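You operate a simulated robot arm through the tools that you are given. There is no shell and no other tool. Be economical: measure what you need, move in short steps, check, and stop when the job is done.

You are at the controls of a simulated robot arm. One attempt, no reset.

## Task
Clamp block B in the vice, oil its nut, then tighten it.
Fine: till the paint lines meet; can and spanner go back. Set down upright: what you pick out, green oil can.

It is judged by the outcome, as a careful person would: the job done as asked, and still so three seconds after it is handed in. It fails if anything else is knocked over, pushed out of place, dropped, spilled or broken.

## Robot
A 5-joint arm with a two-finger parallel gripper, fixed in place. Base frame: the origin is at the foot of the arm, x ahead of it, y to its left, z up; the work surface is at about z = 0. Units: m, degrees, N and s.
With the tool pointing down near the work surface it reaches from about 0.26 to 0.6 m from the base axis. Its first joint turns from -66.0 to 66.0 degrees. The tool tilts only in the upright plane through the base axis and itself; it spins freely about its own axis. Payload 1.57 kg.
The tool frame sits at the grasp point between the pads (the TCP): z along the fingers, y along the line on which they close. The tips reach 0.03 m beyond it. Largest opening 0.08 m; finger width 0.017, thickness 0.012; the body of the gripper, 0.04 by 0.082 m, starts 0.08 m behind the TCP.
Orientation is that of the tool frame in the base frame, as a unit quaternion [x, y, z, w]. With the fingers straight down and closing along the base's y, the tool's x points along the base's -x, its y along +y and its z along -z.

## Interface
- The arm moves only by the tool drive_tool. Its argument "targets" is text: rows parted by semicolons, each of 7 numbers parted by spaces: the finger opening in m, from 0 to 0.08, then the shift along the tool's x, y, z in units of 300 mm (1.0 is 300 mm), then the turn, a rotation vector about the tool's x, y, z in units of 45 degrees (1.0 is 45 degrees). In form: fingers x y z rx ry rz; .... A call has 1 to 20 rows; each row is the pose to reach, as a shift and turn from the pose commanded when the call began, along the tool's axes at that moment. A call with a number of a shift or a turn outside -1 to 1 is refused whole. A row lasts 0.2 s, in which the tool goes at most 0.05 m and 8.6 degrees; a call with a longer step from one row to the next is refused whole, and so is a gripper value outside its range. A pose out of reach is approached as far as the arm can. The call stops where the force on the tool passes 40 N (or 10 N more than at its start, if that is more) or the arm is blocked; 0.2 s more then pass. The fingers move at their own pace (about 0.153 m/s each) and stop on an object; they squeeze with about 35 N. The grip force told is the motor's: it shows also when the fingers shut on nothing. Time passes only in rows, and 0.2 s behind the last, so rows that repeat a pose let the fingers close. It gives the time, the measured TCP pose, the force on the tool (base axes), the opening and the grip force at its end, in the units of the frame above (readings bear some noise), with the torque about the TCP (base axes, N m) and any sound that the robot's microphone picked up.
- Cameras (640 x 400 px; columns grow to the right, rows downward): "scene" is fixed at [0.0268, 0.386, 0.5238]; the picture's right is [-0.85, -0.52, 0.00], its down [-0.30, 0.49, -0.82] and it looks along [0.43, -0.70, -0.58] (base axes); focal length 341 px, centre (320, 200). "wrist" rides on the gripper at [0.072, -0.007, -0.122] in the tool frame; the picture's right is [0.09, 1.00, 0.00], its down [-0.84, 0.08, -0.54] and it looks along [-0.54, 0.05, 0.84] (tool axes); focal length 238 px, centre (320, 200). There is no depth. A picture from a camera that has moved, and an enlarged one, comes with that camera's place and axes in the base frame and with its lens.
- camera(camera): a new picture of that camera. It takes no simulated time.
- inspect(camera, box): a new picture of the part [left, top, right, bottom] of that camera's present view, enlarged. It takes no simulated time.
- close_job(): hands the job in; it is judged then, once.

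Go step by step. Nothing tells you positions but the pictures and the camera data: compare them with the known pose of the tool, close in by small moves and look again before you grip or let go. The budget is 120 turns and 64 pictures, counting those below and the enlarged ones. Unless the task says otherwise, let go and move clear before handing in, and close with one line.

The tools are called after "Call:" by a JSON object that holds its "api" and its "payload". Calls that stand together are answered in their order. drive_tool: Moves the arm, as the interface text tells. Its arguments: {"type":"object","properties":{"targets":{"type":"string"}},"required":["targets"]} The other tools are called the same way: camera (camera) takes a picture; inspect (camera, box) takes an enlarged picture of a part of a camera's view; close_job () hands the job in.

At the start:

```text
time: 0.0
eef_pos: [0.4154, 0.079, 0.315]
tool_rot: [0.001, 1.0, 0.0, -0.001]
force: [-0.3, -0.2, 0.5]
wrist_torque: [0.01, 0.0, 0.0]
gripper_width: 0.08
gripper_force: 0.0
```

scene: 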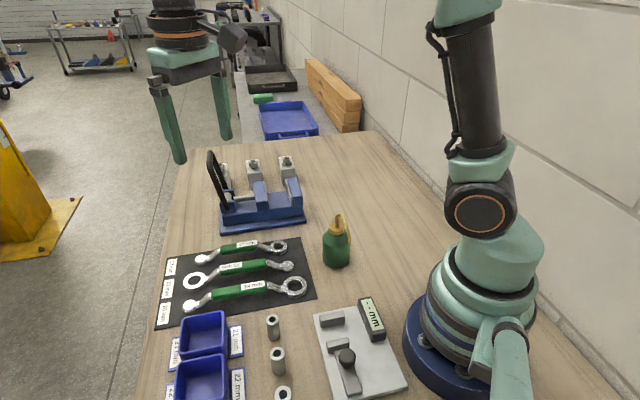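
wrist: 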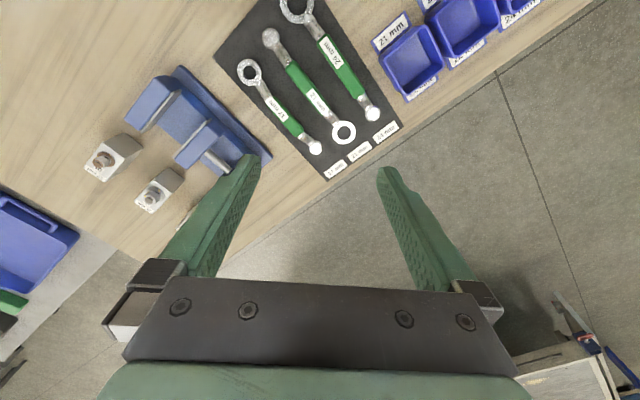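

I see a vice, two blocks with nuts, a mat with three spanners, an oil can, bins and a gauge. I'll look closer before moving.

Call:
{"api": "inspect", "payload": {"camera": "scene", "box": [190, 130, 350, 240]}}

Call:
{"api": "inspect", "payload": {"camera": "scene", "box": [140, 230, 330, 340]}}

Call:
{"api": "inspect", "payload": {"camera": "wrist", "box": [70, 50, 290, 220]}}

Call:
{"api": "inspect", "payload": {"camera": "scene", "box": [150, 290, 420, 400]}}

```text
3.64 times, centred on (270, 185) of scene
camera zoom: at [0.0268, 0.386, 0.5238], right [-0.85, -0.52, 0.0], down [-0.3, 0.49, -0.82], along [0.43, -0.7, -0.58], focal length 1241 px, centre (502, 254)
```

zoom: 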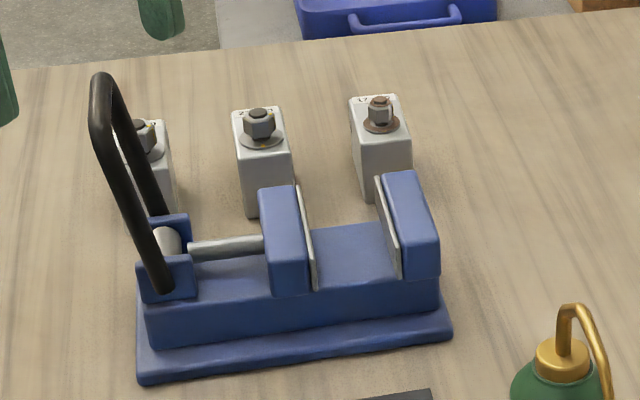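

```text
3.37 times, centred on (235, 285) of scene
camera zoom: at [0.0268, 0.386, 0.5238], right [-0.85, -0.52, 0.0], down [-0.3, 0.49, -0.82], along [0.43, -0.7, -0.58], focal length 1150 px, centre (606, -86)
```

zoom: 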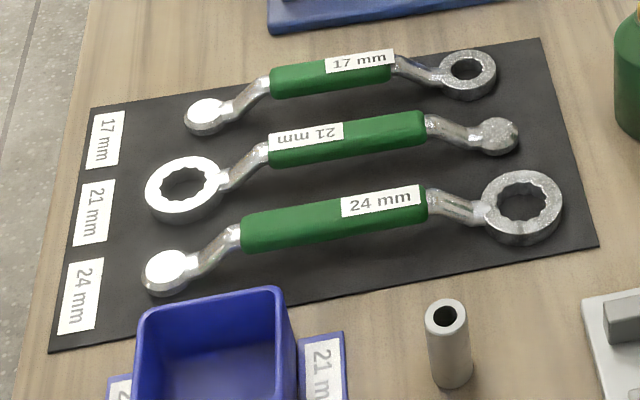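

```text
2.35 times, centred on (180, 135) of wrist
camera zoom: at [0.3438, 0.0725, 0.437], right [-0.09, 1.0, 0.0], down [0.84, 0.08, 0.54], along [0.54, 0.05, -0.84], focal length 561 px, centre (649, 353)
```

zoom: 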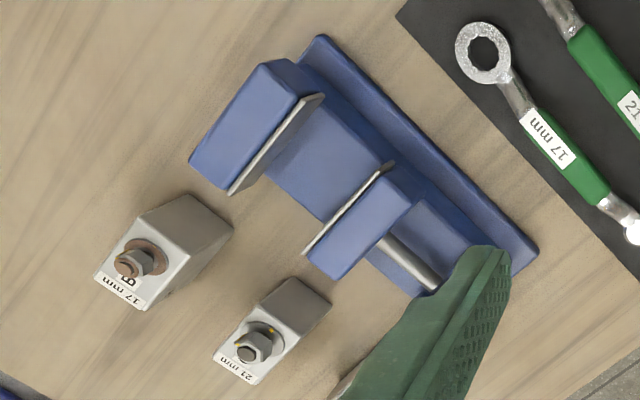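

```text
2.37 times, centred on (285, 345) of scene
camera zoom: at [0.0268, 0.386, 0.5238], right [-0.85, -0.52, 0.0], down [-0.3, 0.49, -0.82], along [0.43, -0.7, -0.58], focal length 809 px, centre (403, -144)
```

zoom: 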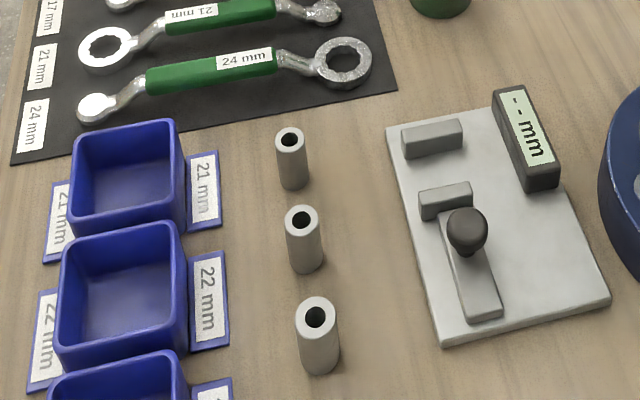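

Block B (17 mm, rusty nut) looks to be near (0.54,-0.275). The jaw gap is near (0.456,-0.125), with the vice axis at about 45 deg and a lever at its far end. I'll move the wrist camera over there, squared to the vice.

Call:
{"api": "drive_tool", "payload": {"targets": "0.08 -0.026 -0.138 0 0 0 -0.143; 0.08 -0.052 -0.276 0 0 0 -0.286; 0.08 -0.078 -0.414 0.02 0 0 -0.429; 0.08 -0.104 -0.552 0.05 0 0 -0.571; 0.08 -0.13 -0.69 0.08 0 0 -0.714; 0.08 -0.156 -0.828 0.12 0 0 -0.857; 0.08 -0.183 -0.967 0.15 0 0 -1"}}

Call:
{"api": "camera", "payload": {"camera": "wrist"}}

```text
time: 1.6
eef_pos: [0.4697, -0.2117, 0.27]
tool_rot: [-0.383, 0.924, 0.0, 0.0]
force: [-0.4, -0.1, -0.9]
wrist_torque: [-0.02, 0.03, 0.0]
gripper_width: 0.0801
gripper_force: 0.0
```

```text
57 pictures are left
camera wrist: at [0.4237, -0.2671, 0.3927], right [-0.77, 0.64, 0.0], down [0.54, 0.65, 0.54], along [0.35, 0.42, -0.84], focal length 238 px, centre (320, 200)
```

wrist: 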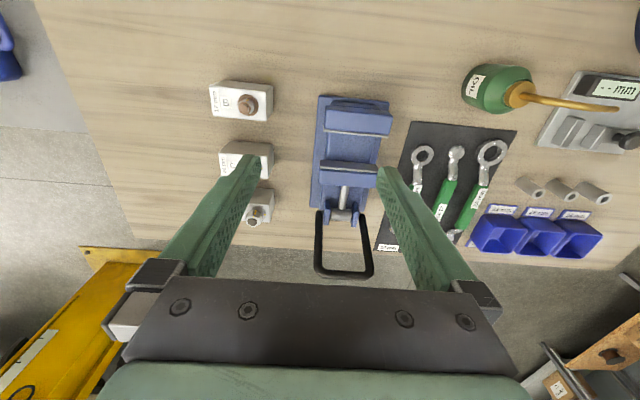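

The view is square to the vice, and block B is the furthest from the lever. I'll zoom in on the block, vice and lever, and the can.

Call:
{"api": "inspect", "payload": {"camera": "wrist", "box": [200, 70, 400, 195]}}

Call:
{"api": "inspect", "payload": {"camera": "wrist", "box": [300, 90, 400, 290]}}

Call:
{"api": "inspect", "payload": {"camera": "wrist", "box": [380, 50, 640, 200]}}

```text
3.20 times, centred on (300, 132) of wrist
camera zoom: at [0.4237, -0.2671, 0.3927], right [-0.77, 0.64, 0.0], down [0.54, 0.65, 0.54], along [0.35, 0.42, -0.84], focal length 763 px, centre (384, 416)
```

zoom: 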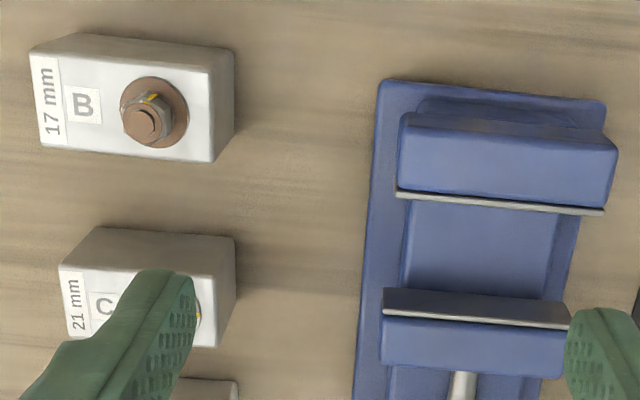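

```text
2.00 times, centred on (350, 190) of wrist
camera zoom: at [0.4237, -0.2671, 0.3927], right [-0.77, 0.64, 0.0], down [0.54, 0.65, 0.54], along [0.35, 0.42, -0.84], focal length 477 px, centre (260, 220)
```

zoom: 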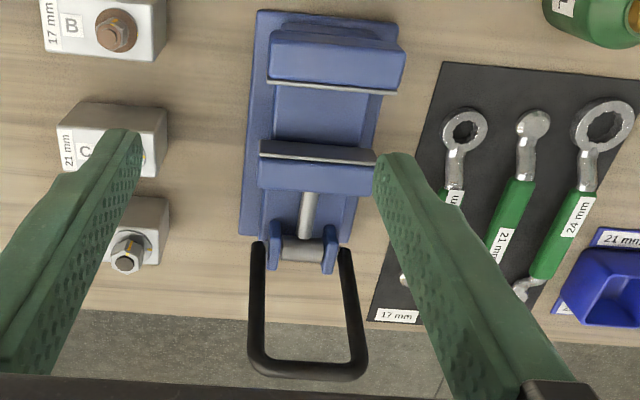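

```text
2.46 times, centred on (510, 125) of wrist
camera zoom: at [0.4237, -0.2671, 0.3927], right [-0.77, 0.64, 0.0], down [0.54, 0.65, 0.54], along [0.35, 0.42, -0.84], focal length 587 px, centre (-148, 385)
```

zoom: 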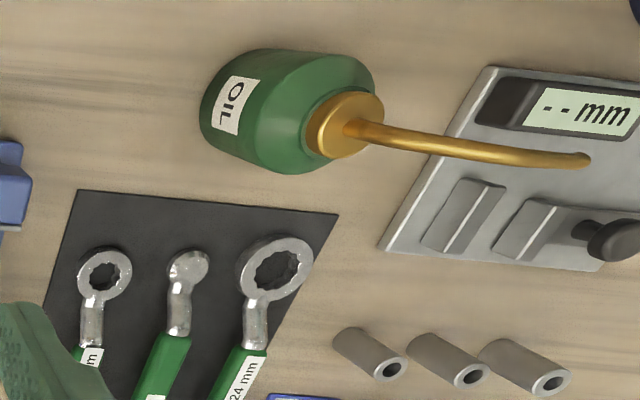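

Block B's top measures about 37 x 73 mm at z≈0.057 and is aligned with the vice, whose jaw gap is about 52 mm. I'll grip it on the narrow sides, high enough that the fingers stay above the jaws, so first I'll swing the tool 90° above it.

Call:
{"api": "drive_tool", "payload": {"targets": "0.06 0 -0.06 0 0 0 0.167; 0.06 0 -0.12 0 0 0 0.333; 0.06 0 -0.18 0 0 0 0.5; 0.06 0 -0.24 0 0 0 0.667; 0.06 0 -0.30 0 0 0 0.833; 0.06 -0.005 -0.363 0 0 0 1"}}

Call:
{"api": "drive_tool", "payload": {"targets": "0.06 0 0 0.05 0 0 0.167; 0.06 0 0 0.1 0 0 0.333; 0.06 0 0 0.15 0 0 0.5; 0.06 0 0 0.2 0 0 0.667; 0.06 0 0 0.27 0 0 0.833; 0.06 0 0 0.33 0 0 1; 0.06 0 0 0.4 0 0 1"}}

Call:
{"api": "camera", "payload": {"camera": "wrist"}}

```text
time: 3.0
eef_pos: [0.5095, -0.2665, 0.2546]
tool_rot: [0.002, 1.0, 0.0, 0.0]
force: [-0.1, -0.1, 0.2]
wrist_torque: [0.01, 0.01, 0.02]
gripper_width: 0.06
gripper_force: 0.3
out of reach, approached as far as the arm can: row 4, 5, 6
```

```text
time: 4.6
eef_pos: [0.5279, -0.2762, 0.149]
tool_rot: [0.383, 0.924, 0.0, 0.0]
force: [-0.9, 0.5, 0.3]
wrist_torque: [0.0, -0.02, 0.02]
gripper_width: 0.0602
gripper_force: 0.0
out of reach, approached as far as the arm can: row 1, 2, 3, 4, 5, 6, 7
```

```text
53 pictures are left
camera wrist: at [0.4734, -0.2302, 0.2696], right [0.64, 0.77, 0.0], down [0.65, -0.54, 0.54], along [0.41, -0.35, -0.84], focal length 238 px, centre (320, 200)
```

wrist: 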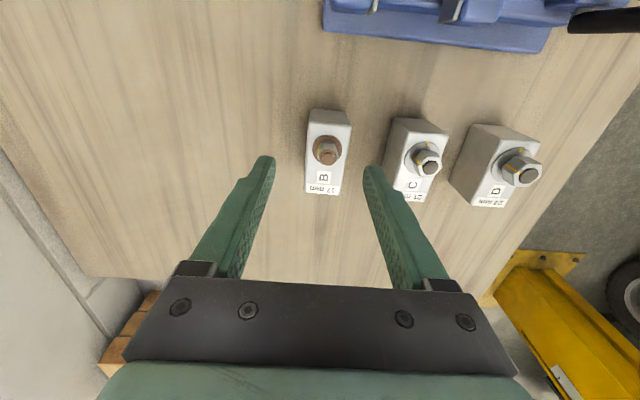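

The centre of B is just out of straight-down reach from this height, though reach grows as the tool lowers. I'll zoom in to refine B's position.

Call:
{"api": "inspect", "payload": {"camera": "wrist", "box": [250, 90, 410, 210]}}

```text
3.33 times, centred on (330, 150) of wrist
camera zoom: at [0.4734, -0.2302, 0.2696], right [0.64, 0.77, 0.0], down [0.65, -0.54, 0.54], along [0.41, -0.35, -0.84], focal length 794 px, centre (287, 367)
```

zoom: 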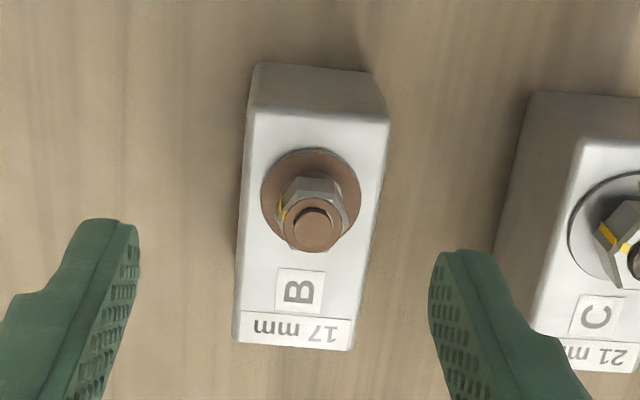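

B is 37×72 mm, centred at about (0.5485,-0.286). I'll lower alongside it and see how far the arm reaches.

Call:
{"api": "drive_tool", "payload": {"targets": "0.06 0 0.0167 0.08 0 0 0; 0.06 0 0.0167 0.16 0 0 0; 0.06 0 0.0167 0.25 0 0 0; 0.06 0 0.0167 0.25 0 0 0"}}

Call:
{"api": "camera", "payload": {"camera": "wrist"}}

```text
time: 5.6
eef_pos: [0.5339, -0.274, 0.0716]
tool_rot: [0.383, 0.924, 0.0, -0.002]
force: [0.2, 0.5, 0.7]
wrist_torque: [-0.02, -0.03, 0.02]
gripper_width: 0.06
gripper_force: 0.0
```

```text
51 pictures are left
camera wrist: at [0.4789, -0.2278, 0.1933], right [0.64, 0.77, 0.0], down [0.65, -0.54, 0.54], along [0.41, -0.34, -0.84], focal length 238 px, centre (320, 200)
```

wrist: 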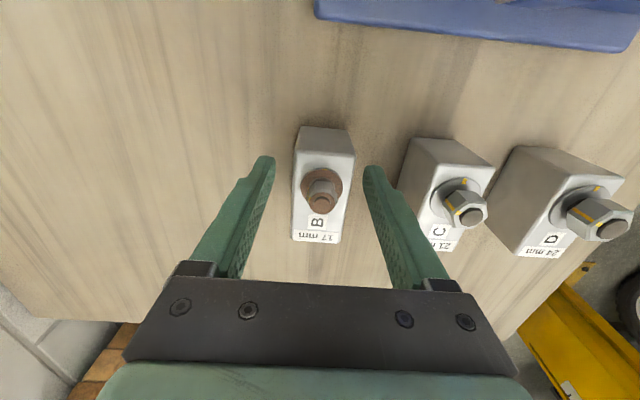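

There was no out-of-reach notice at this height, so there may be reach to spare. I'll move outward along the block by 18 mm.

Call:
{"api": "drive_tool", "payload": {"targets": "0.06 -0.03 0.005 -0.01 0 0 0; 0.06 -0.06 0.006 -0.01 0 0 0; 0.06 -0.06 0.006 -0.01 0 0 0"}}

```text
time: 6.4
eef_pos: [0.5345, -0.2757, 0.0747]
tool_rot: [0.382, 0.924, 0.001, 0.0]
force: [0.2, 0.1, -1.3]
wrist_torque: [-0.02, -0.01, -0.02]
gripper_width: 0.06
gripper_force: 0.0
out of reach, approached as far as the arm can: row 1, 2, 3
```

Straight-down reach ends at r=0.601, 17 mm short of the block's centre. I'll grip here, low down, drag the block a little nearer and re-grip it at the centre.

Call:
{"api": "drive_tool", "payload": {"targets": "0.06 0 0.008 0.06 0 0 0; 0.06 0 0.008 0.117 0 0 0; 0.03 0 0.008 0.117 0 0 0; 0.03 0 0.008 0.117 0 0 0; 0.03 0 0.008 0.117 0 0 0"}}

```text
time: 7.6
eef_pos: [0.5356, -0.2724, 0.0386]
tool_rot: [0.383, 0.924, 0.0, 0.001]
force: [0.8, 1.9, 0.1]
wrist_torque: [0.18, 0.1, -0.03]
gripper_width: 0.0398
gripper_force: 34.8
```

Gripped at a width of 40 mm. Dragging it 45 mm toward the vice along the table.

Call:
{"api": "drive_tool", "payload": {"targets": "0.03 0.03 0 0 0 0 0; 0.03 0.06 0 0 0 0 0; 0.03 0.09 0 0 0 0 0; 0.03 0.12 0 0 0 0 0; 0.03 0.15 0 0 0 0 0; 0.03 0.15 0 0 0 0 0"}}

Call:
{"api": "camera", "payload": {"camera": "scene"}}

```text
time: 9.0
eef_pos: [0.5048, -0.2407, 0.0389]
tool_rot: [0.383, 0.924, 0.0, 0.0]
force: [0.4, -1.2, 0.7]
wrist_torque: [-0.13, -0.16, -0.08]
gripper_width: 0.0396
gripper_force: 35.2
```

```text
50 pictures are left
```

scene: 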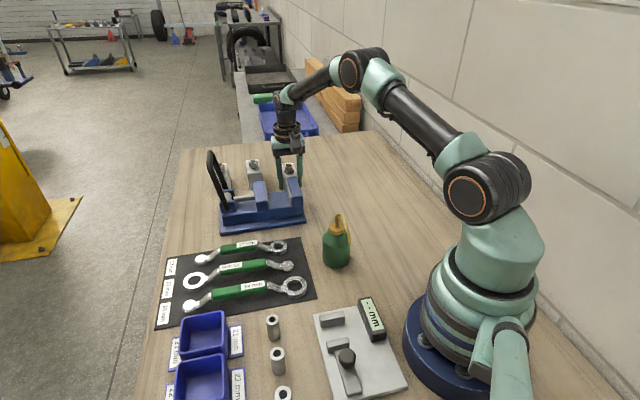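

The block followed. I'll release it, then rise and shift back over the block's centre.

Call:
{"api": "drive_tool", "payload": {"targets": "0.06 0 0 0 0 0 0; 0.06 0 0 0 0 0 0; 0.06 -0.03 0 -0.05 0 0 0; 0.06 -0.062 0 -0.105 0 0 0; 0.06 -0.062 0 -0.105 0 0 0"}}

Call:
{"api": "camera", "payload": {"camera": "wrist"}}

Call:
{"api": "inspect", "payload": {"camera": "wrist", "box": [240, 100, 400, 220]}}

```text
time: 10.2
eef_pos: [0.5175, -0.2547, 0.0727]
tool_rot: [0.383, 0.924, 0.001, 0.0]
force: [0.2, 0.6, -0.2]
wrist_torque: [0.03, 0.03, 0.0]
gripper_width: 0.0598
gripper_force: 0.1
```

```text
49 pictures are left
camera wrist: at [0.4624, -0.2094, 0.1942], right [0.64, 0.77, 0.0], down [0.65, -0.54, 0.54], along [0.42, -0.35, -0.84], focal length 238 px, centre (320, 200)
```

wrist: 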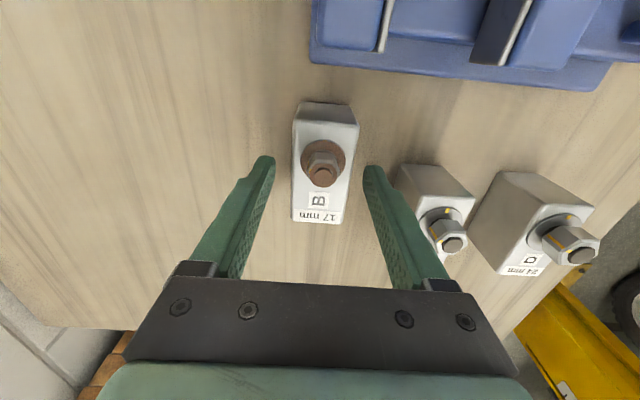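

```text
3.33 times, centred on (320, 160) of wrist
camera zoom: at [0.4624, -0.2094, 0.1942], right [0.64, 0.77, 0.0], down [0.65, -0.54, 0.54], along [0.42, -0.35, -0.84], focal length 794 px, centre (320, 333)
```

zoom: 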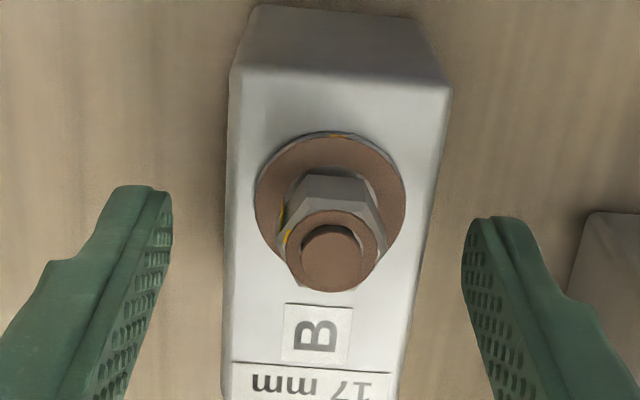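

The tool is now centred on B (height about 58 mm). I'll close, lift slightly, and check.

Call:
{"api": "drive_tool", "payload": {"targets": "0.03 0 0 0 0 0 0; 0.03 0 0 0 0 0 0; 0.03 0 0 0 0 0 0; 0.03 0 0 -0.03 0 0 0; 0.03 0 0 -0.06 0 0 0; 0.03 0 0 -0.06 0 0 0"}}

Call:
{"api": "inspect", "payload": {"camera": "scene", "box": [190, 120, 350, 240]}}

```text
time: 11.6
eef_pos: [0.5184, -0.2548, 0.0898]
tool_rot: [0.382, 0.924, 0.0, 0.0]
force: [0.3, -0.7, -4.7]
wrist_torque: [0.02, 0.02, 0.03]
gripper_width: 0.0394
gripper_force: 35.0
```

```text
3.33 times, centred on (270, 180) of scene
camera zoom: at [0.0268, 0.386, 0.5238], right [-0.85, -0.52, 0.0], down [-0.3, 0.49, -0.82], along [0.43, -0.7, -0.58], focal length 1138 px, centre (487, 267)
```

zoom: 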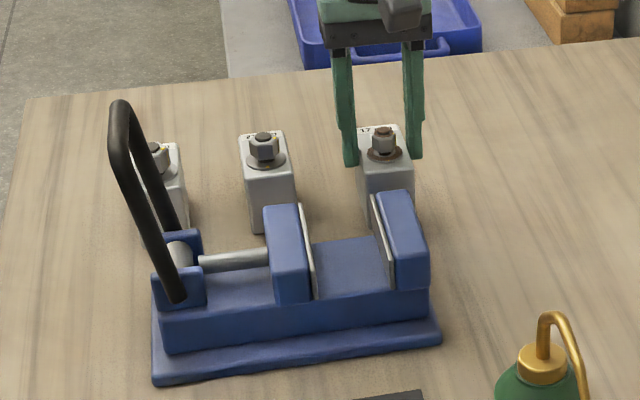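

It's held level at about 0.5 kg. I'll lift and approach the vice, then look.

Call:
{"api": "drive_tool", "payload": {"targets": "0.03 0.02 0 -0.08 0 0 0; 0.03 0.05 0 -0.18 0 0 0; 0.03 0.1 0 -0.28 0 0 0; 0.03 0.15 0.03 -0.37 0 0 0; 0.03 0.2 0.06 -0.37 0 0 0; 0.03 0.2 0.06 -0.37 0 0 0"}}

Call:
{"api": "camera", "payload": {"camera": "wrist"}}

```text
time: 13.0
eef_pos: [0.4888, -0.1979, 0.2013]
tool_rot: [0.383, 0.924, 0.0, 0.0]
force: [-0.4, 0.4, -3.8]
wrist_torque: [-0.03, -0.01, 0.06]
gripper_width: 0.0396
gripper_force: 34.6
```

```text
46 pictures are left
camera wrist: at [0.4321, -0.1534, 0.3231], right [0.64, 0.77, 0.0], down [0.65, -0.54, 0.54], along [0.42, -0.35, -0.84], focal length 238 px, centre (320, 200)
```

wrist: 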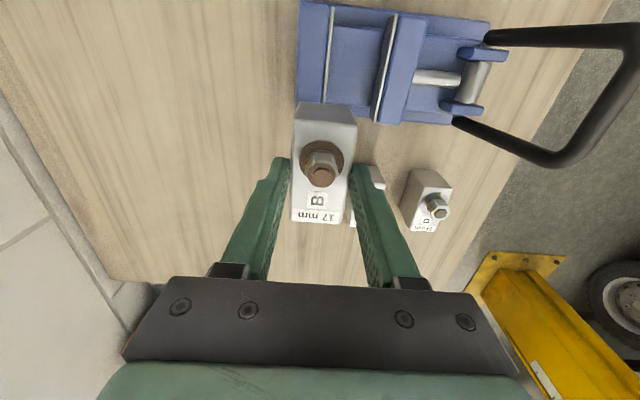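

Call:
{"api": "inspect", "payload": {"camera": "wrist", "box": [280, 0, 520, 150]}}

```text
2.67 times, centred on (400, 75) of wrist
camera zoom: at [0.4321, -0.1534, 0.3231], right [0.64, 0.77, 0.0], down [0.65, -0.54, 0.54], along [0.42, -0.35, -0.84], focal length 636 px, centre (107, 533)
```

zoom: 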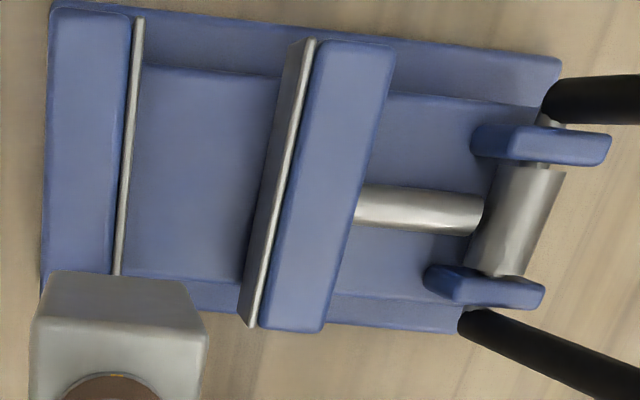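

Both views put the gap centre at about e1=0.229 and e2=-0.43, with a 5 mm margin each side. I'll move above the gap, lower a little and check.

Call:
{"api": "drive_tool", "payload": {"targets": "0.03 0.06 0.025 0 0 0 0; 0.03 0.12 0.05 0 0 0 0; 0.03 0.185 0.077 0 0 0 0; 0.03 0.185 0.077 0.04 0 0 0; 0.03 0.185 0.077 0.08 0 0 0; 0.03 0.185 0.077 0.08 0 0 0"}}

Call:
{"api": "camera", "payload": {"camera": "wrist"}}

Call:
{"api": "inspect", "payload": {"camera": "scene", "box": [190, 120, 350, 240]}}

```text
time: 14.4
eef_pos: [0.4652, -0.1444, 0.1763]
tool_rot: [0.383, 0.924, -0.001, 0.0]
force: [0.8, 0.0, -4.6]
wrist_torque: [0.01, -0.02, -0.01]
gripper_width: 0.0395
gripper_force: 35.3
```

```text
44 pictures are left
camera wrist: at [0.4093, -0.0981, 0.2984], right [0.64, 0.77, 0.0], down [0.65, -0.54, 0.54], along [0.42, -0.35, -0.84], focal length 238 px, centre (320, 200)
```

wrist: 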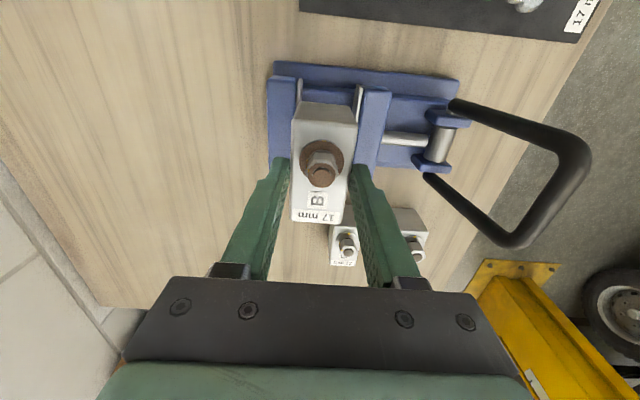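

```text
3.33 times, centred on (270, 180) of scene
camera zoom: at [0.0268, 0.386, 0.5238], right [-0.85, -0.52, 0.0], down [-0.3, 0.49, -0.82], along [0.43, -0.7, -0.58], focal length 1138 px, centre (487, 267)
```

zoom: 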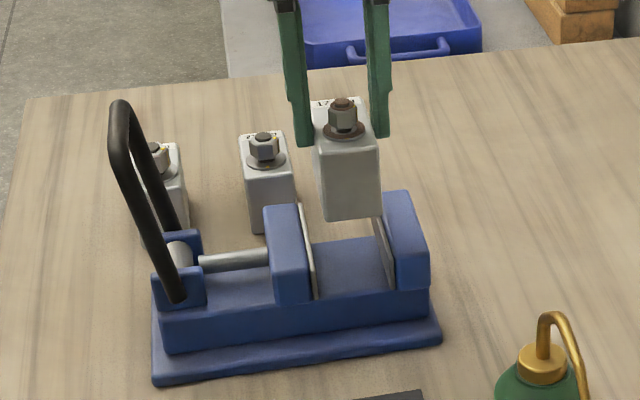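

Call:
{"api": "inspect", "payload": {"camera": "wrist", "box": [260, 50, 400, 170]}}

```text
3.33 times, centred on (330, 110) of wrist
camera zoom: at [0.4093, -0.0981, 0.2984], right [0.64, 0.77, 0.0], down [0.65, -0.54, 0.54], along [0.42, -0.35, -0.84], focal length 794 px, centre (287, 500)
```

zoom: 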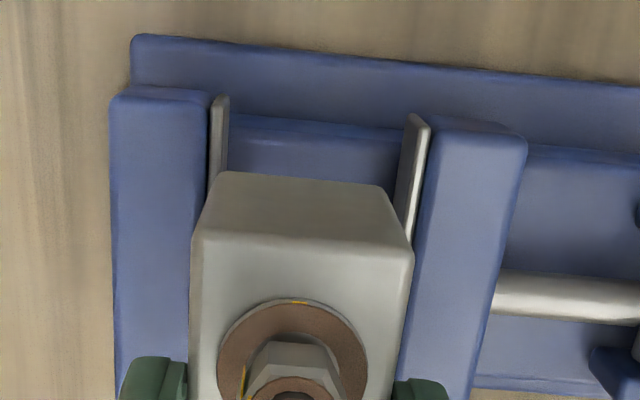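

The block sits about 3 mm toward the fixed jaw. I'll shift it to centre and lower gently into the gap.

Call:
{"api": "drive_tool", "payload": {"targets": "0.03 0 0.011 0 0 0 0; 0.03 0 0.011 0.02 0 0 0; 0.03 0 0.011 0.04 0 0 0; 0.03 0 0.011 0.06 0 0 0; 0.03 0 0.011 0.08 0 0 0; 0.03 0 0.011 0.08 0 0 0"}}

Call:
{"api": "inspect", "payload": {"camera": "wrist", "box": [260, 50, 400, 170]}}

Call:
{"api": "inspect", "payload": {"camera": "scene", "box": [190, 120, 350, 240]}}

```text
time: 15.8
eef_pos: [0.4668, -0.1417, 0.1523]
tool_rot: [0.382, 0.924, 0.0, 0.0]
force: [0.5, 0.1, -4.9]
wrist_torque: [0.02, 0.01, 0.02]
gripper_width: 0.0396
gripper_force: 35.1
```

```text
3.33 times, centred on (330, 110) of wrist
camera zoom: at [0.411, -0.0965, 0.2736], right [0.64, 0.77, 0.0], down [0.65, -0.54, 0.54], along [0.42, -0.35, -0.84], focal length 794 px, centre (287, 500)
```

zoom: 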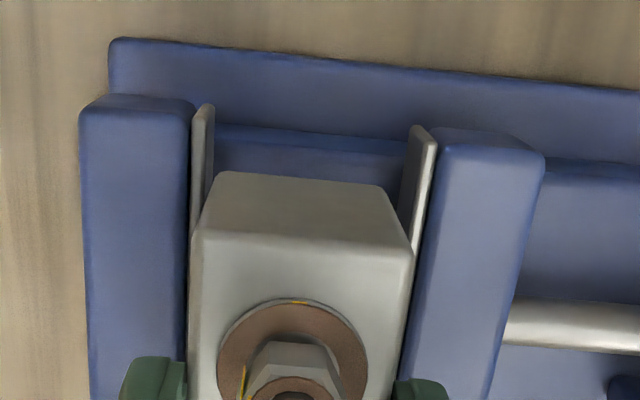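

```text
3.33 times, centred on (270, 180) of scene
camera zoom: at [0.0268, 0.386, 0.5238], right [-0.85, -0.52, 0.0], down [-0.3, 0.49, -0.82], along [0.43, -0.7, -0.58], focal length 1138 px, centre (487, 267)
```

zoom: 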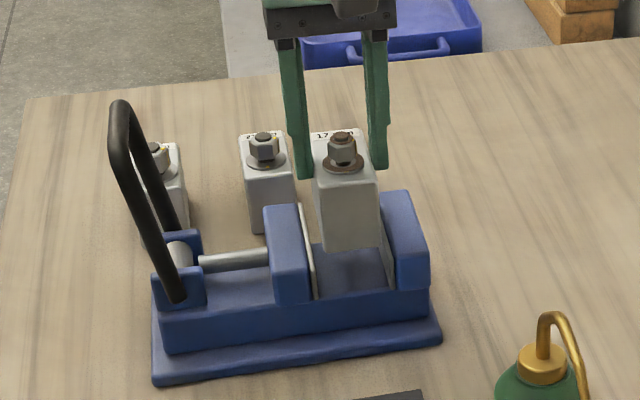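

It's entering the gap centred. I'll continue down slowly and watch the force.

Call:
{"api": "drive_tool", "payload": {"targets": "0.03 0 0 0.02 0 0 0; 0.03 0 0 0.04 0 0 0; 0.03 0 0 0.06 0 0 0; 0.03 0 0 0.07 0 0 0; 0.03 0 0 0.08 0 0 0; 0.03 0 0 0.08 0 0 0"}}

Call:
{"api": "inspect", "payload": {"camera": "scene", "box": [230, 120, 330, 220]}}

```text
time: 17.2
eef_pos: [0.4679, -0.1416, 0.1271]
tool_rot: [0.382, 0.924, 0.001, 0.001]
force: [0.2, -0.4, -3.9]
wrist_torque: [-0.02, 0.01, 0.01]
gripper_width: 0.0397
gripper_force: 35.3
```

```text
4.00 times, centred on (280, 170) of scene
camera zoom: at [0.0268, 0.386, 0.5238], right [-0.85, -0.52, 0.0], down [-0.3, 0.49, -0.82], along [0.43, -0.7, -0.58], focal length 1365 px, centre (480, 320)
```

zoom: 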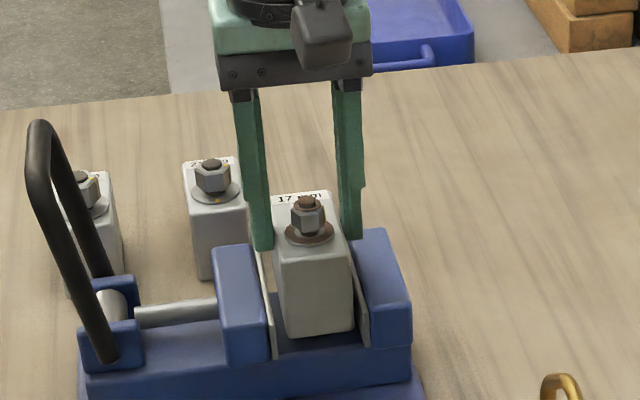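

It isn't seated yet, and the fingertips are a few mm above the jaw tops. I'll lower in 2 mm steps.

Call:
{"api": "drive_tool", "payload": {"targets": "0.03 0 0 0.0067 0 0 0; 0.03 0 0 0.0133 0 0 0; 0.03 0 0 0.0133 0 0 0"}}

Call:
{"api": "inspect", "payload": {"camera": "scene", "box": [240, 150, 320, 210]}}

```text
time: 18.0
eef_pos: [0.4673, -0.1416, 0.1232]
tool_rot: [0.383, 0.924, 0.0, 0.0]
force: [0.0, 0.8, -3.9]
wrist_torque: [0.01, -0.03, -0.01]
gripper_width: 0.0394
gripper_force: 35.0
```

```text
6.67 times, centred on (280, 180) of scene
camera zoom: at [0.0268, 0.386, 0.5238], right [-0.85, -0.52, 0.0], down [-0.3, 0.49, -0.82], along [0.43, -0.7, -0.58], focal length 2275 px, centre (587, 333)
```

zoom: 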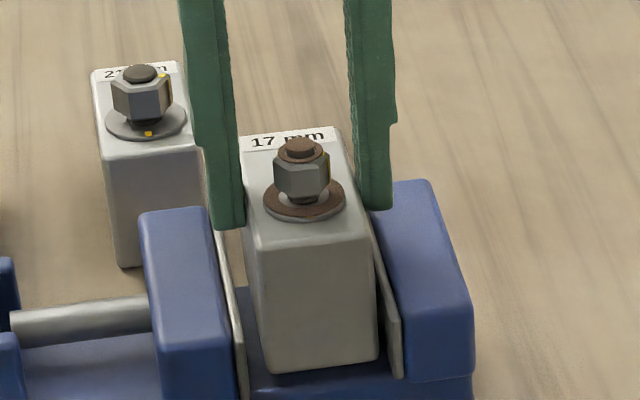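

The fingertips are actually well above the jaw tops. Lowering further until it touches.

Call:
{"api": "drive_tool", "payload": {"targets": "0.03 0 0 0.0067 0 0 0; 0.03 0 0 0.0133 0 0 0; 0.03 0 0 0.02 0 0 0; 0.03 0 0 0.0267 0 0 0; 0.03 0 0 0.0267 0 0 0"}}

Call:
{"api": "inspect", "payload": {"camera": "scene", "box": [240, 150, 320, 210]}}

```text
time: 19.2
eef_pos: [0.4666, -0.1416, 0.1181]
tool_rot: [0.382, 0.924, -0.001, 0.001]
force: [-4.3, 4.5, 16.7]
wrist_torque: [0.49, 0.65, -0.03]
gripper_width: 0.0395
gripper_force: 35.2
```

```text
6.67 times, centred on (280, 180) of scene
camera zoom: at [0.0267, 0.386, 0.5238], right [-0.85, -0.52, 0.0], down [-0.3, 0.49, -0.82], along [0.43, -0.7, -0.58], focal length 2275 px, centre (587, 333)
```

zoom: 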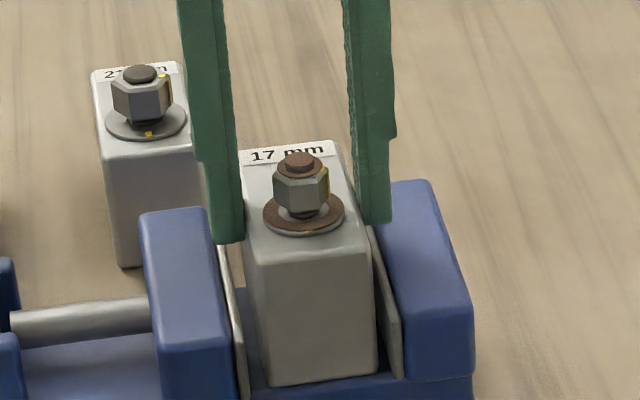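

It's seated on the bed. I'll release it and lift straight up.

Call:
{"api": "drive_tool", "payload": {"targets": "0.03 0 0 0.02 0 0 0; 0.05 0 0 0.02 0 0 0; 0.055 0 0 0.02 0 0 0; 0.055 0 0 -0.05 0 0 0; 0.055 0 0 -0.15 0 0 0; 0.055 0 0 -0.3 0 0 0; 0.055 0 0 -0.45 0 0 0; 0.055 0 0 -0.45 0 0 0"}}

Call:
{"api": "camera", "payload": {"camera": "wrist"}}

Call:
{"api": "inspect", "payload": {"camera": "scene", "box": [190, 120, 330, 240]}}

```text
time: 21.0
eef_pos: [0.4665, -0.1433, 0.2504]
tool_rot: [0.383, 0.924, 0.001, 0.0]
force: [0.2, 0.6, -0.4]
wrist_torque: [0.0, -0.01, 0.0]
gripper_width: 0.0549
gripper_force: 0.0
```

```text
36 pictures are left
camera wrist: at [0.4114, -0.0978, 0.3733], right [0.64, 0.77, 0.0], down [0.65, -0.54, 0.54], along [0.42, -0.35, -0.84], focal length 238 px, centre (320, 200)
```

wrist: 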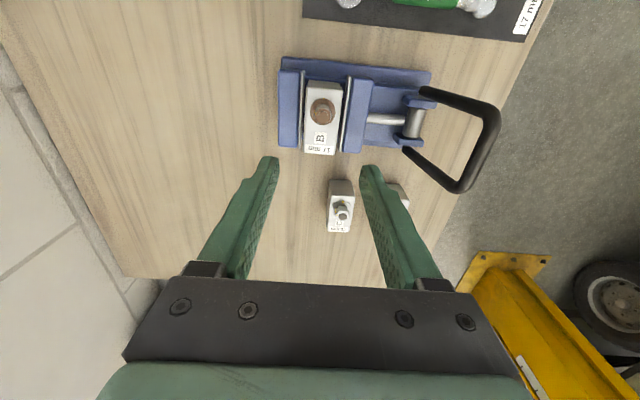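

```text
3.33 times, centred on (260, 180) of scene
camera zoom: at [0.0268, 0.386, 0.5238], right [-0.85, -0.52, 0.0], down [-0.3, 0.49, -0.82], along [0.43, -0.7, -0.58], focal length 1138 px, centre (520, 267)
```

zoom: 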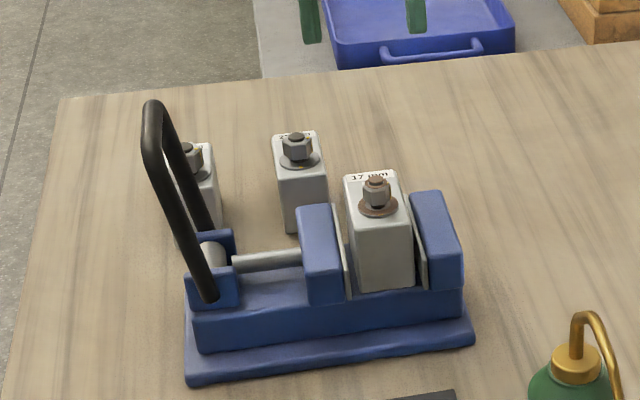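

The block stands in the gap. The lever is a U-loop hinged near e1=0.35, z≈0.066, and it stands nearly upright, so I expect clamping means swinging it outward and down. I'll turn the tool so the two fingers can push both arms.

Call:
{"api": "drive_tool", "payload": {"targets": "0.062 0 0.03 0 0 0 -0.167; 0.062 0 0.06 0 0 0 -0.333; 0.062 0 0.09 0 0 0 -0.5; 0.062 0 0.12 0 0 0 -0.667; 0.062 0 0.15 0 0 0 -0.833; 0.062 0 0.18 0 0 0 -1"}}

Call:
{"api": "drive_tool", "payload": {"targets": "0.062 0 0 0 0 0 -0.167; 0.062 0 0 0 0 0 -0.333; 0.062 0 0 0 0 0 -0.5; 0.062 0 0 0 0 0 -0.667; 0.062 0 0 0 0 0 -0.833; 0.062 0 0 0 0 0 -1; 0.062 0 0 0 0 0 -1"}}

Call:
{"api": "camera", "payload": {"camera": "wrist"}}

```text
time: 22.4
eef_pos: [0.5058, -0.1048, 0.2504]
tool_rot: [-0.002, 1.0, 0.0, 0.0]
force: [-0.6, -0.4, -0.2]
wrist_torque: [0.01, -0.01, -0.01]
gripper_width: 0.0619
gripper_force: 0.0
```

```text
time: 24.0
eef_pos: [0.5061, -0.104, 0.2508]
tool_rot: [-0.384, 0.924, 0.0, 0.0]
force: [0.1, -0.6, 0.1]
wrist_torque: [-0.01, -0.02, -0.02]
gripper_width: 0.0621
gripper_force: 0.2
```

```text
34 pictures are left
camera wrist: at [0.4597, -0.1599, 0.3722], right [-0.77, 0.64, 0.0], down [0.54, 0.65, 0.54], along [0.35, 0.42, -0.84], focal length 238 px, centre (320, 200)
```

wrist: 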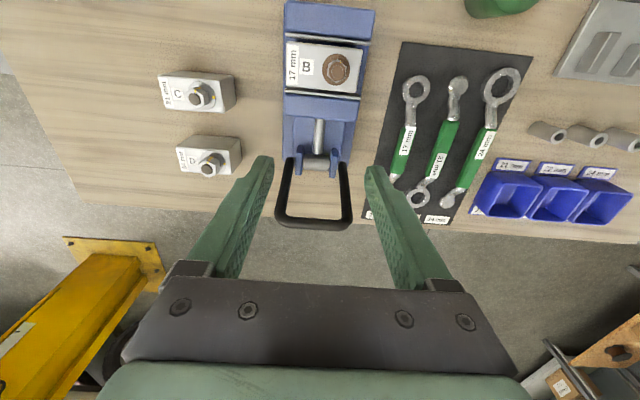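

The lever hinge is near e1=0.349 and its top bar is at e1=0.355, z=0.19. I'll bring the open fingertips down just inside both arms.

Call:
{"api": "drive_tool", "payload": {"targets": "0.056 -0.04 0 0.1 0 0 0; 0.056 -0.08 0 0.2 0 0 0; 0.056 -0.12 0 0.3 0 0 0; 0.056 -0.136 0 0.32 0 0 0; 0.056 -0.136 0 0.32 0 0 0"}}

Call:
{"api": "drive_tool", "payload": {"targets": "0.056 -0.04 0 0 0 0 0; 0.056 -0.075 0 0 0 0 0; 0.056 -0.115 0 0.007 0 0 0; 0.056 -0.155 0 0.02 0 0 0; 0.056 -0.155 0 0.02 0 0 0"}}

Call:
{"api": "inspect", "payload": {"camera": "scene", "box": [170, 100, 330, 240]}}

```text
time: 25.2
eef_pos: [0.5346, -0.074, 0.1545]
tool_rot: [-0.382, 0.924, 0.0, 0.0]
force: [-0.4, 0.5, 0.4]
wrist_torque: [-0.01, 0.02, 0.01]
gripper_width: 0.0559
gripper_force: 0.1
```

```text
time: 26.4
eef_pos: [0.5683, -0.039, 0.1488]
tool_rot: [-0.383, 0.924, 0.0, 0.0]
force: [0.1, 0.9, 0.0]
wrist_torque: [0.01, -0.02, 0.01]
gripper_width: 0.056
gripper_force: 0.0
```

```text
2.86 times, centred on (250, 170) of scene
camera zoom: at [0.0268, 0.386, 0.5238], right [-0.85, -0.52, 0.0], down [-0.3, 0.49, -0.82], along [0.43, -0.7, -0.58], focal length 975 px, centre (520, 286)
```

zoom: 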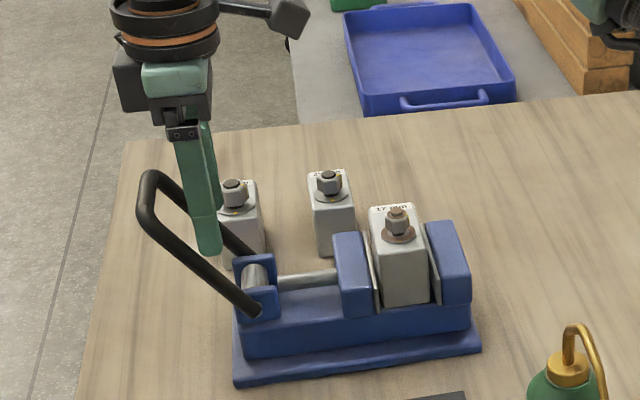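

The lever is swinging outward freely. Continuing along the arc, outward and down.

Call:
{"api": "drive_tool", "payload": {"targets": "0.056 -0.027 0 0.013 0 0 0; 0.056 -0.053 0 0.037 0 0 0; 0.056 -0.08 0 0.07 0 0 0; 0.056 -0.097 0 0.103 0 0 0; 0.056 -0.107 0 0.137 0 0 0; 0.056 -0.11 0 0.17 0 0 0; 0.056 -0.11 0 0.17 0 0 0"}}

Call:
{"api": "inspect", "payload": {"camera": "scene", "box": [170, 100, 330, 240]}}

```text
time: 27.7
eef_pos: [0.5897, -0.0205, 0.1103]
tool_rot: [-0.383, 0.924, 0.0, 0.001]
force: [-15.3, -0.6, 20.3]
wrist_torque: [0.2, 0.49, 0.16]
gripper_width: 0.0576
gripper_force: 0.8
stopped in row 6: the force on the tool passed its limit at 48 N (the readings are from after the stop); the commanded pose is now the measured one
```

```text
2.86 times, centred on (250, 170) of scene
camera zoom: at [0.0267, 0.386, 0.5238], right [-0.85, -0.52, 0.0], down [-0.3, 0.49, -0.82], along [0.43, -0.7, -0.58], focal length 975 px, centre (520, 286)
```

zoom: 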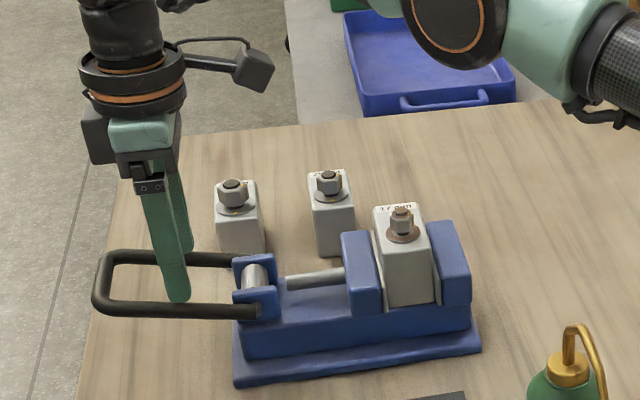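

The lever is horizontal, the jaw has closed on B, and the force stopped at 48 N. I'll back off upward and see whether it holds.

Call:
{"api": "drive_tool", "payload": {"targets": "0.056 0.01 0 -0.05 0 0 0; 0.056 0.04 0 -0.15 0 0 0; 0.056 0.1 0 -0.28 0 0 0; 0.056 0.2 0 -0.4 0 0 0; 0.056 0.3 0 -0.5 0 0 0; 0.056 0.3 0 -0.5 0 0 0"}}

Call:
{"api": "camera", "payload": {"camera": "wrist"}}

Call:
{"api": "inspect", "payload": {"camera": "scene", "box": [180, 140, 320, 240]}}

```text
time: 29.1
eef_pos: [0.5259, -0.0826, 0.2575]
tool_rot: [-0.384, 0.924, 0.0, 0.001]
force: [0.1, 0.4, 1.2]
wrist_torque: [-0.02, 0.0, 0.01]
gripper_width: 0.0558
gripper_force: 0.1
```

```text
31 pictures are left
camera wrist: at [0.4792, -0.1397, 0.3785], right [-0.77, 0.64, 0.0], down [0.53, 0.65, 0.54], along [0.35, 0.42, -0.84], focal length 238 px, centre (320, 200)
```

wrist: 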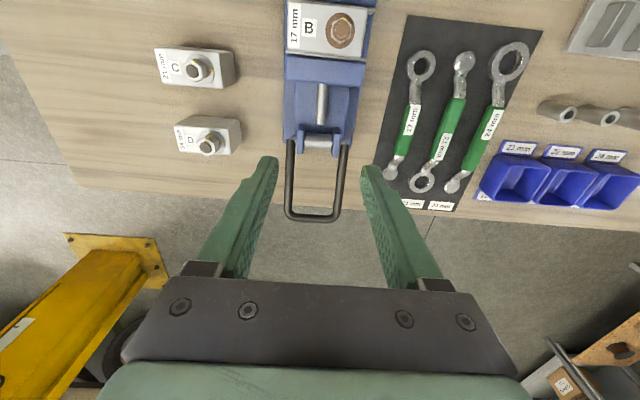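

```text
4.00 times, centred on (250, 190) of scene
camera zoom: at [0.0268, 0.386, 0.5238], right [-0.85, -0.52, 0.0], down [-0.3, 0.49, -0.82], along [0.43, -0.7, -0.58], focal length 1365 px, centre (600, 240)
```

zoom: 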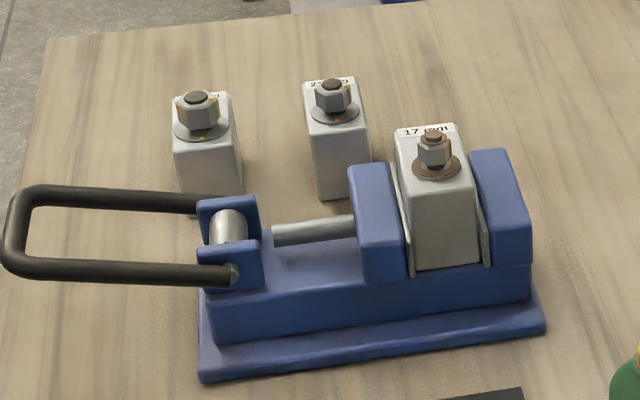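

The vice holds B and the lever stays down. Next is the oil can, so I'll look at it closely.

Call:
{"api": "inspect", "payload": {"camera": "scene", "box": [300, 200, 380, 280]}}

```text
5.00 times, centred on (340, 240) of scene
camera zoom: at [0.0268, 0.386, 0.5238], right [-0.85, -0.52, 0.0], down [-0.3, 0.49, -0.82], along [0.43, -0.7, -0.58], focal length 1706 px, centre (220, 0)
```

zoom: 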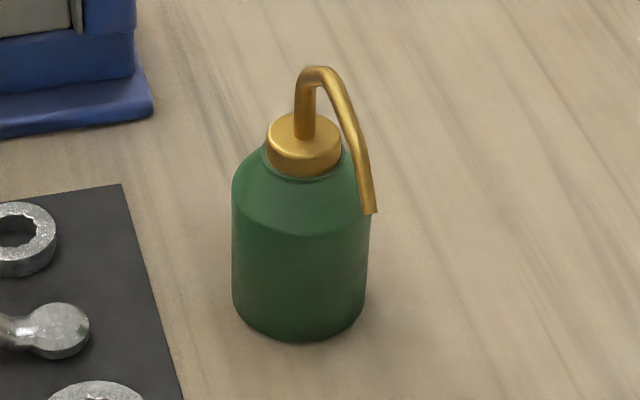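

The can is about 57 mm in diameter at (0.27,-0.073), with its spout reaching about 84 mm toward the base-left (e2) and its tip near z≈0.12. I'll go above it with the fingers closing across the spout direction.

Call:
{"api": "drive_tool", "payload": {"targets": "0.08 0.08 0.09 0 0 0 0.143; 0.08 0.16 0.18 0 0 0 0.286; 0.08 0.24 0.27 0 0 0 0.429; 0.08 0.33 0.36 0 0 0 0.571; 0.08 0.42 0.45 0 0 0 0.714; 0.08 0.5 0.54 0 0 0 0.857; 0.08 0.58 0.627 0 0 0 1"}}

Call:
{"api": "drive_tool", "payload": {"targets": "0.08 0 0 0 0 0 0.167; 0.08 0 0 0 0 0 0.333; 0.08 0 0 0 0 0 0.5; 0.08 0 0 0 0 0 0.667; 0.08 0 0 0 0 0 0.833; 0.08 0 0 0 0 0 1; 0.08 0 0 0 0 0 1"}}

Call:
{"api": "camera", "payload": {"camera": "wrist"}}

```text
time: 30.7
eef_pos: [0.2688, -0.075, 0.256]
tool_rot: [0.0, 1.0, 0.0, 0.002]
force: [0.0, 0.3, -0.1]
wrist_torque: [0.04, 0.03, 0.01]
gripper_width: 0.08
gripper_force: 0.2
```

```text
time: 32.3
eef_pos: [0.2705, -0.074, 0.2578]
tool_rot: [0.383, 0.924, 0.001, 0.001]
force: [-0.6, -0.6, -0.1]
wrist_torque: [0.01, 0.0, 0.0]
gripper_width: 0.0799
gripper_force: 0.1
```

```text
28 pictures are left
camera wrist: at [0.2142, -0.0275, 0.3792], right [0.64, 0.77, 0.0], down [0.65, -0.54, 0.54], along [0.42, -0.35, -0.84], focal length 238 px, centre (320, 200)
```

wrist: 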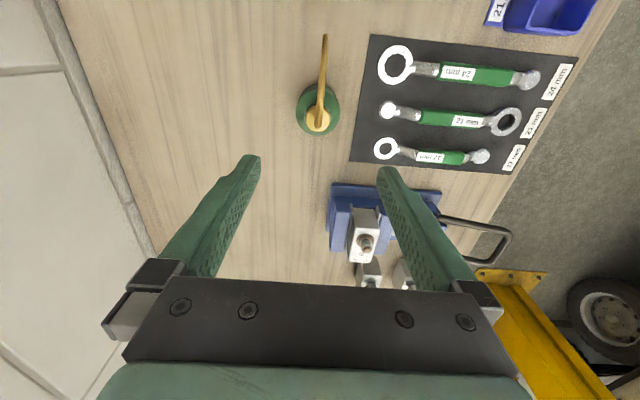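

Can centre is at e1=0.1365, e2=-0.241, with the spout exactly along e2. I'll descend around the body.

Call:
{"api": "drive_tool", "payload": {"targets": "0.08 0.008 -0.008 0.1 0 0 0; 0.08 0.008 -0.008 0.2 0 0 0; 0.08 0.008 -0.008 0.3 0 0 0; 0.08 0.008 -0.008 0.4 0 0 0; 0.08 0.008 -0.008 0.5 0 0 0; 0.08 0.008 -0.008 0.58 0 0 0; 0.08 0.008 -0.008 0.65 0 0 0; 0.08 0.008 -0.008 0.65 0 0 0"}}

Call:
{"api": "camera", "payload": {"camera": "wrist"}}

Call:
{"api": "inspect", "payload": {"camera": "scene", "box": [280, 180, 400, 280]}}

```text
time: 34.1
eef_pos: [0.2674, -0.0742, 0.062]
tool_rot: [0.382, 0.924, 0.0, 0.003]
force: [0.1, -0.6, 4.9]
wrist_torque: [0.12, 0.12, -0.01]
gripper_width: 0.0801
gripper_force: 0.0
```

```text
27 pictures are left
camera wrist: at [0.2111, -0.0282, 0.1832], right [0.64, 0.77, 0.0], down [0.65, -0.54, 0.55], along [0.42, -0.35, -0.84], focal length 238 px, centre (320, 200)
```

wrist: 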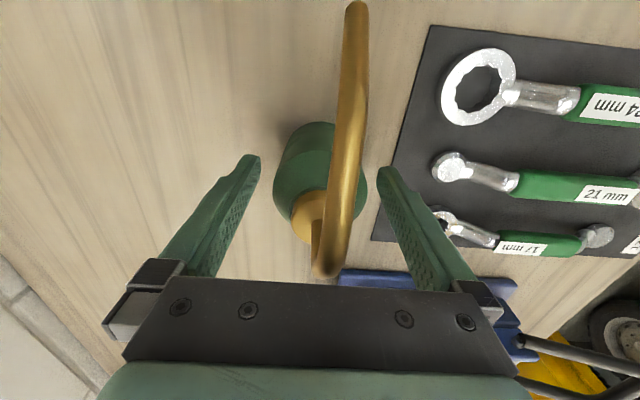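

```text
4.00 times, centred on (340, 230) of scene
camera zoom: at [0.0268, 0.386, 0.5238], right [-0.85, -0.52, 0.0], down [-0.3, 0.49, -0.82], along [0.43, -0.7, -0.58], focal length 1365 px, centre (240, 80)
```

zoom: 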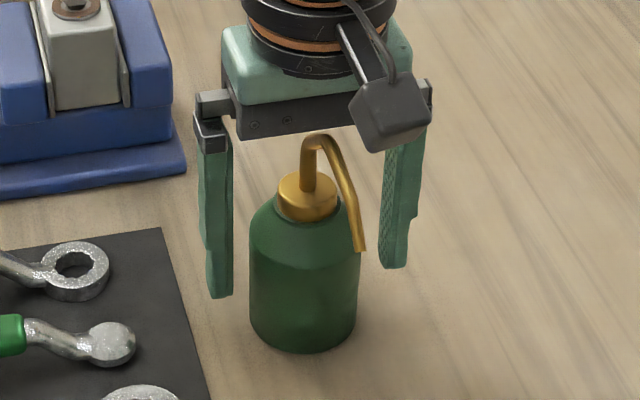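

The palm is lightly touching the spout top (5 N up), so I'll rise 5 mm and then close on the body.

Call:
{"api": "drive_tool", "payload": {"targets": "0.08 0 0 -0.017 0 0 0; 0.08 0 0 -0.017 0 0 0; 0.045 0 0 -0.017 0 0 0; 0.045 0 0 -0.017 0 0 0; 0.045 0 0 -0.017 0 0 0"}}

```text
time: 35.3
eef_pos: [0.2661, -0.0729, 0.0669]
tool_rot: [0.382, 0.924, 0.0, 0.002]
force: [-0.2, -0.4, 0.6]
wrist_torque: [0.03, 0.01, 0.0]
gripper_width: 0.0563
gripper_force: 34.8
```

Gripped the can at 56 mm. Lifting.

Call:
{"api": "drive_tool", "payload": {"targets": "0.045 0 0 -0.03 0 0 0; 0.045 0 0 -0.1 0 0 0; 0.045 0 0 -0.2 0 0 0; 0.045 0 0 -0.3 0 0 0; 0.045 0 0 -0.4 0 0 0; 0.045 0 0 -0.4 0 0 0"}}

Call:
{"api": "camera", "payload": {"camera": "scene"}}

```text
time: 36.7
eef_pos: [0.2677, -0.0739, 0.1874]
tool_rot: [0.381, 0.924, 0.0, 0.001]
force: [0.2, 1.2, -4.2]
wrist_torque: [0.02, 0.02, 0.02]
gripper_width: 0.0562
gripper_force: 34.4
```

```text
25 pictures are left
```

scene: 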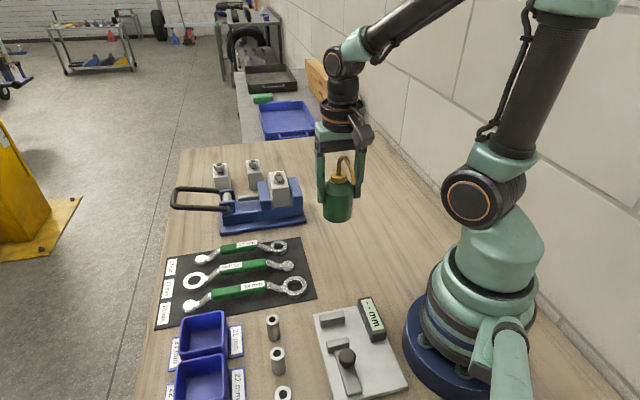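

I'm holding the can and nothing is dripping. The spout tip is 79 mm along tool x and about 56 mm above the TCP. I'll carry it high over the vice and spin it so the spout points back toward the base above the nut (0.456,-0.138).

Call:
{"api": "drive_tool", "payload": {"targets": "0.045 0 0 -0.1 0 0 0; 0.045 0 0 -0.21 0 0 0; 0.045 -0.12 0.06 -0.21 0 0 -0.09; 0.045 -0.24 0.12 -0.21 0 0 -0.18; 0.045 -0.36 0.18 -0.21 0 0 -0.27; 0.045 -0.48 0.24 -0.21 0 0 -0.36; 0.045 -0.6 0.30 -0.21 0 0 -0.45; 0.045 -0.72 0.36 -0.21 0 0 -0.54; 0.045 -0.828 0.418 -0.21 0 0 -0.627; 0.045 -0.828 0.418 -0.15 0 0 -0.627; 0.045 -0.828 0.418 -0.15 0 0 -0.627"}}

Call:
{"api": "camera", "payload": {"camera": "wrist"}}

```text
time: 39.1
eef_pos: [0.535, -0.1614, 0.2322]
tool_rot: [0.145, 0.989, 0.0, 0.001]
force: [0.9, -0.2, -3.9]
wrist_torque: [0.02, 0.02, -0.02]
gripper_width: 0.0565
gripper_force: 35.2
```

```text
24 pictures are left
camera wrist: at [0.4622, -0.1475, 0.3536], right [0.2, 0.98, 0.0], down [0.82, -0.17, 0.54], along [0.53, -0.11, -0.84], focal length 238 px, centre (320, 200)
```

wrist: 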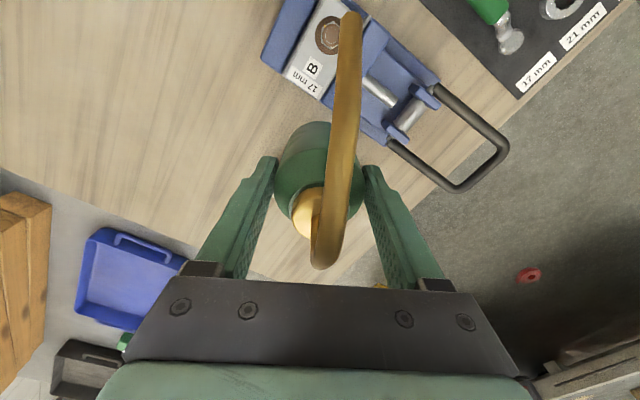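

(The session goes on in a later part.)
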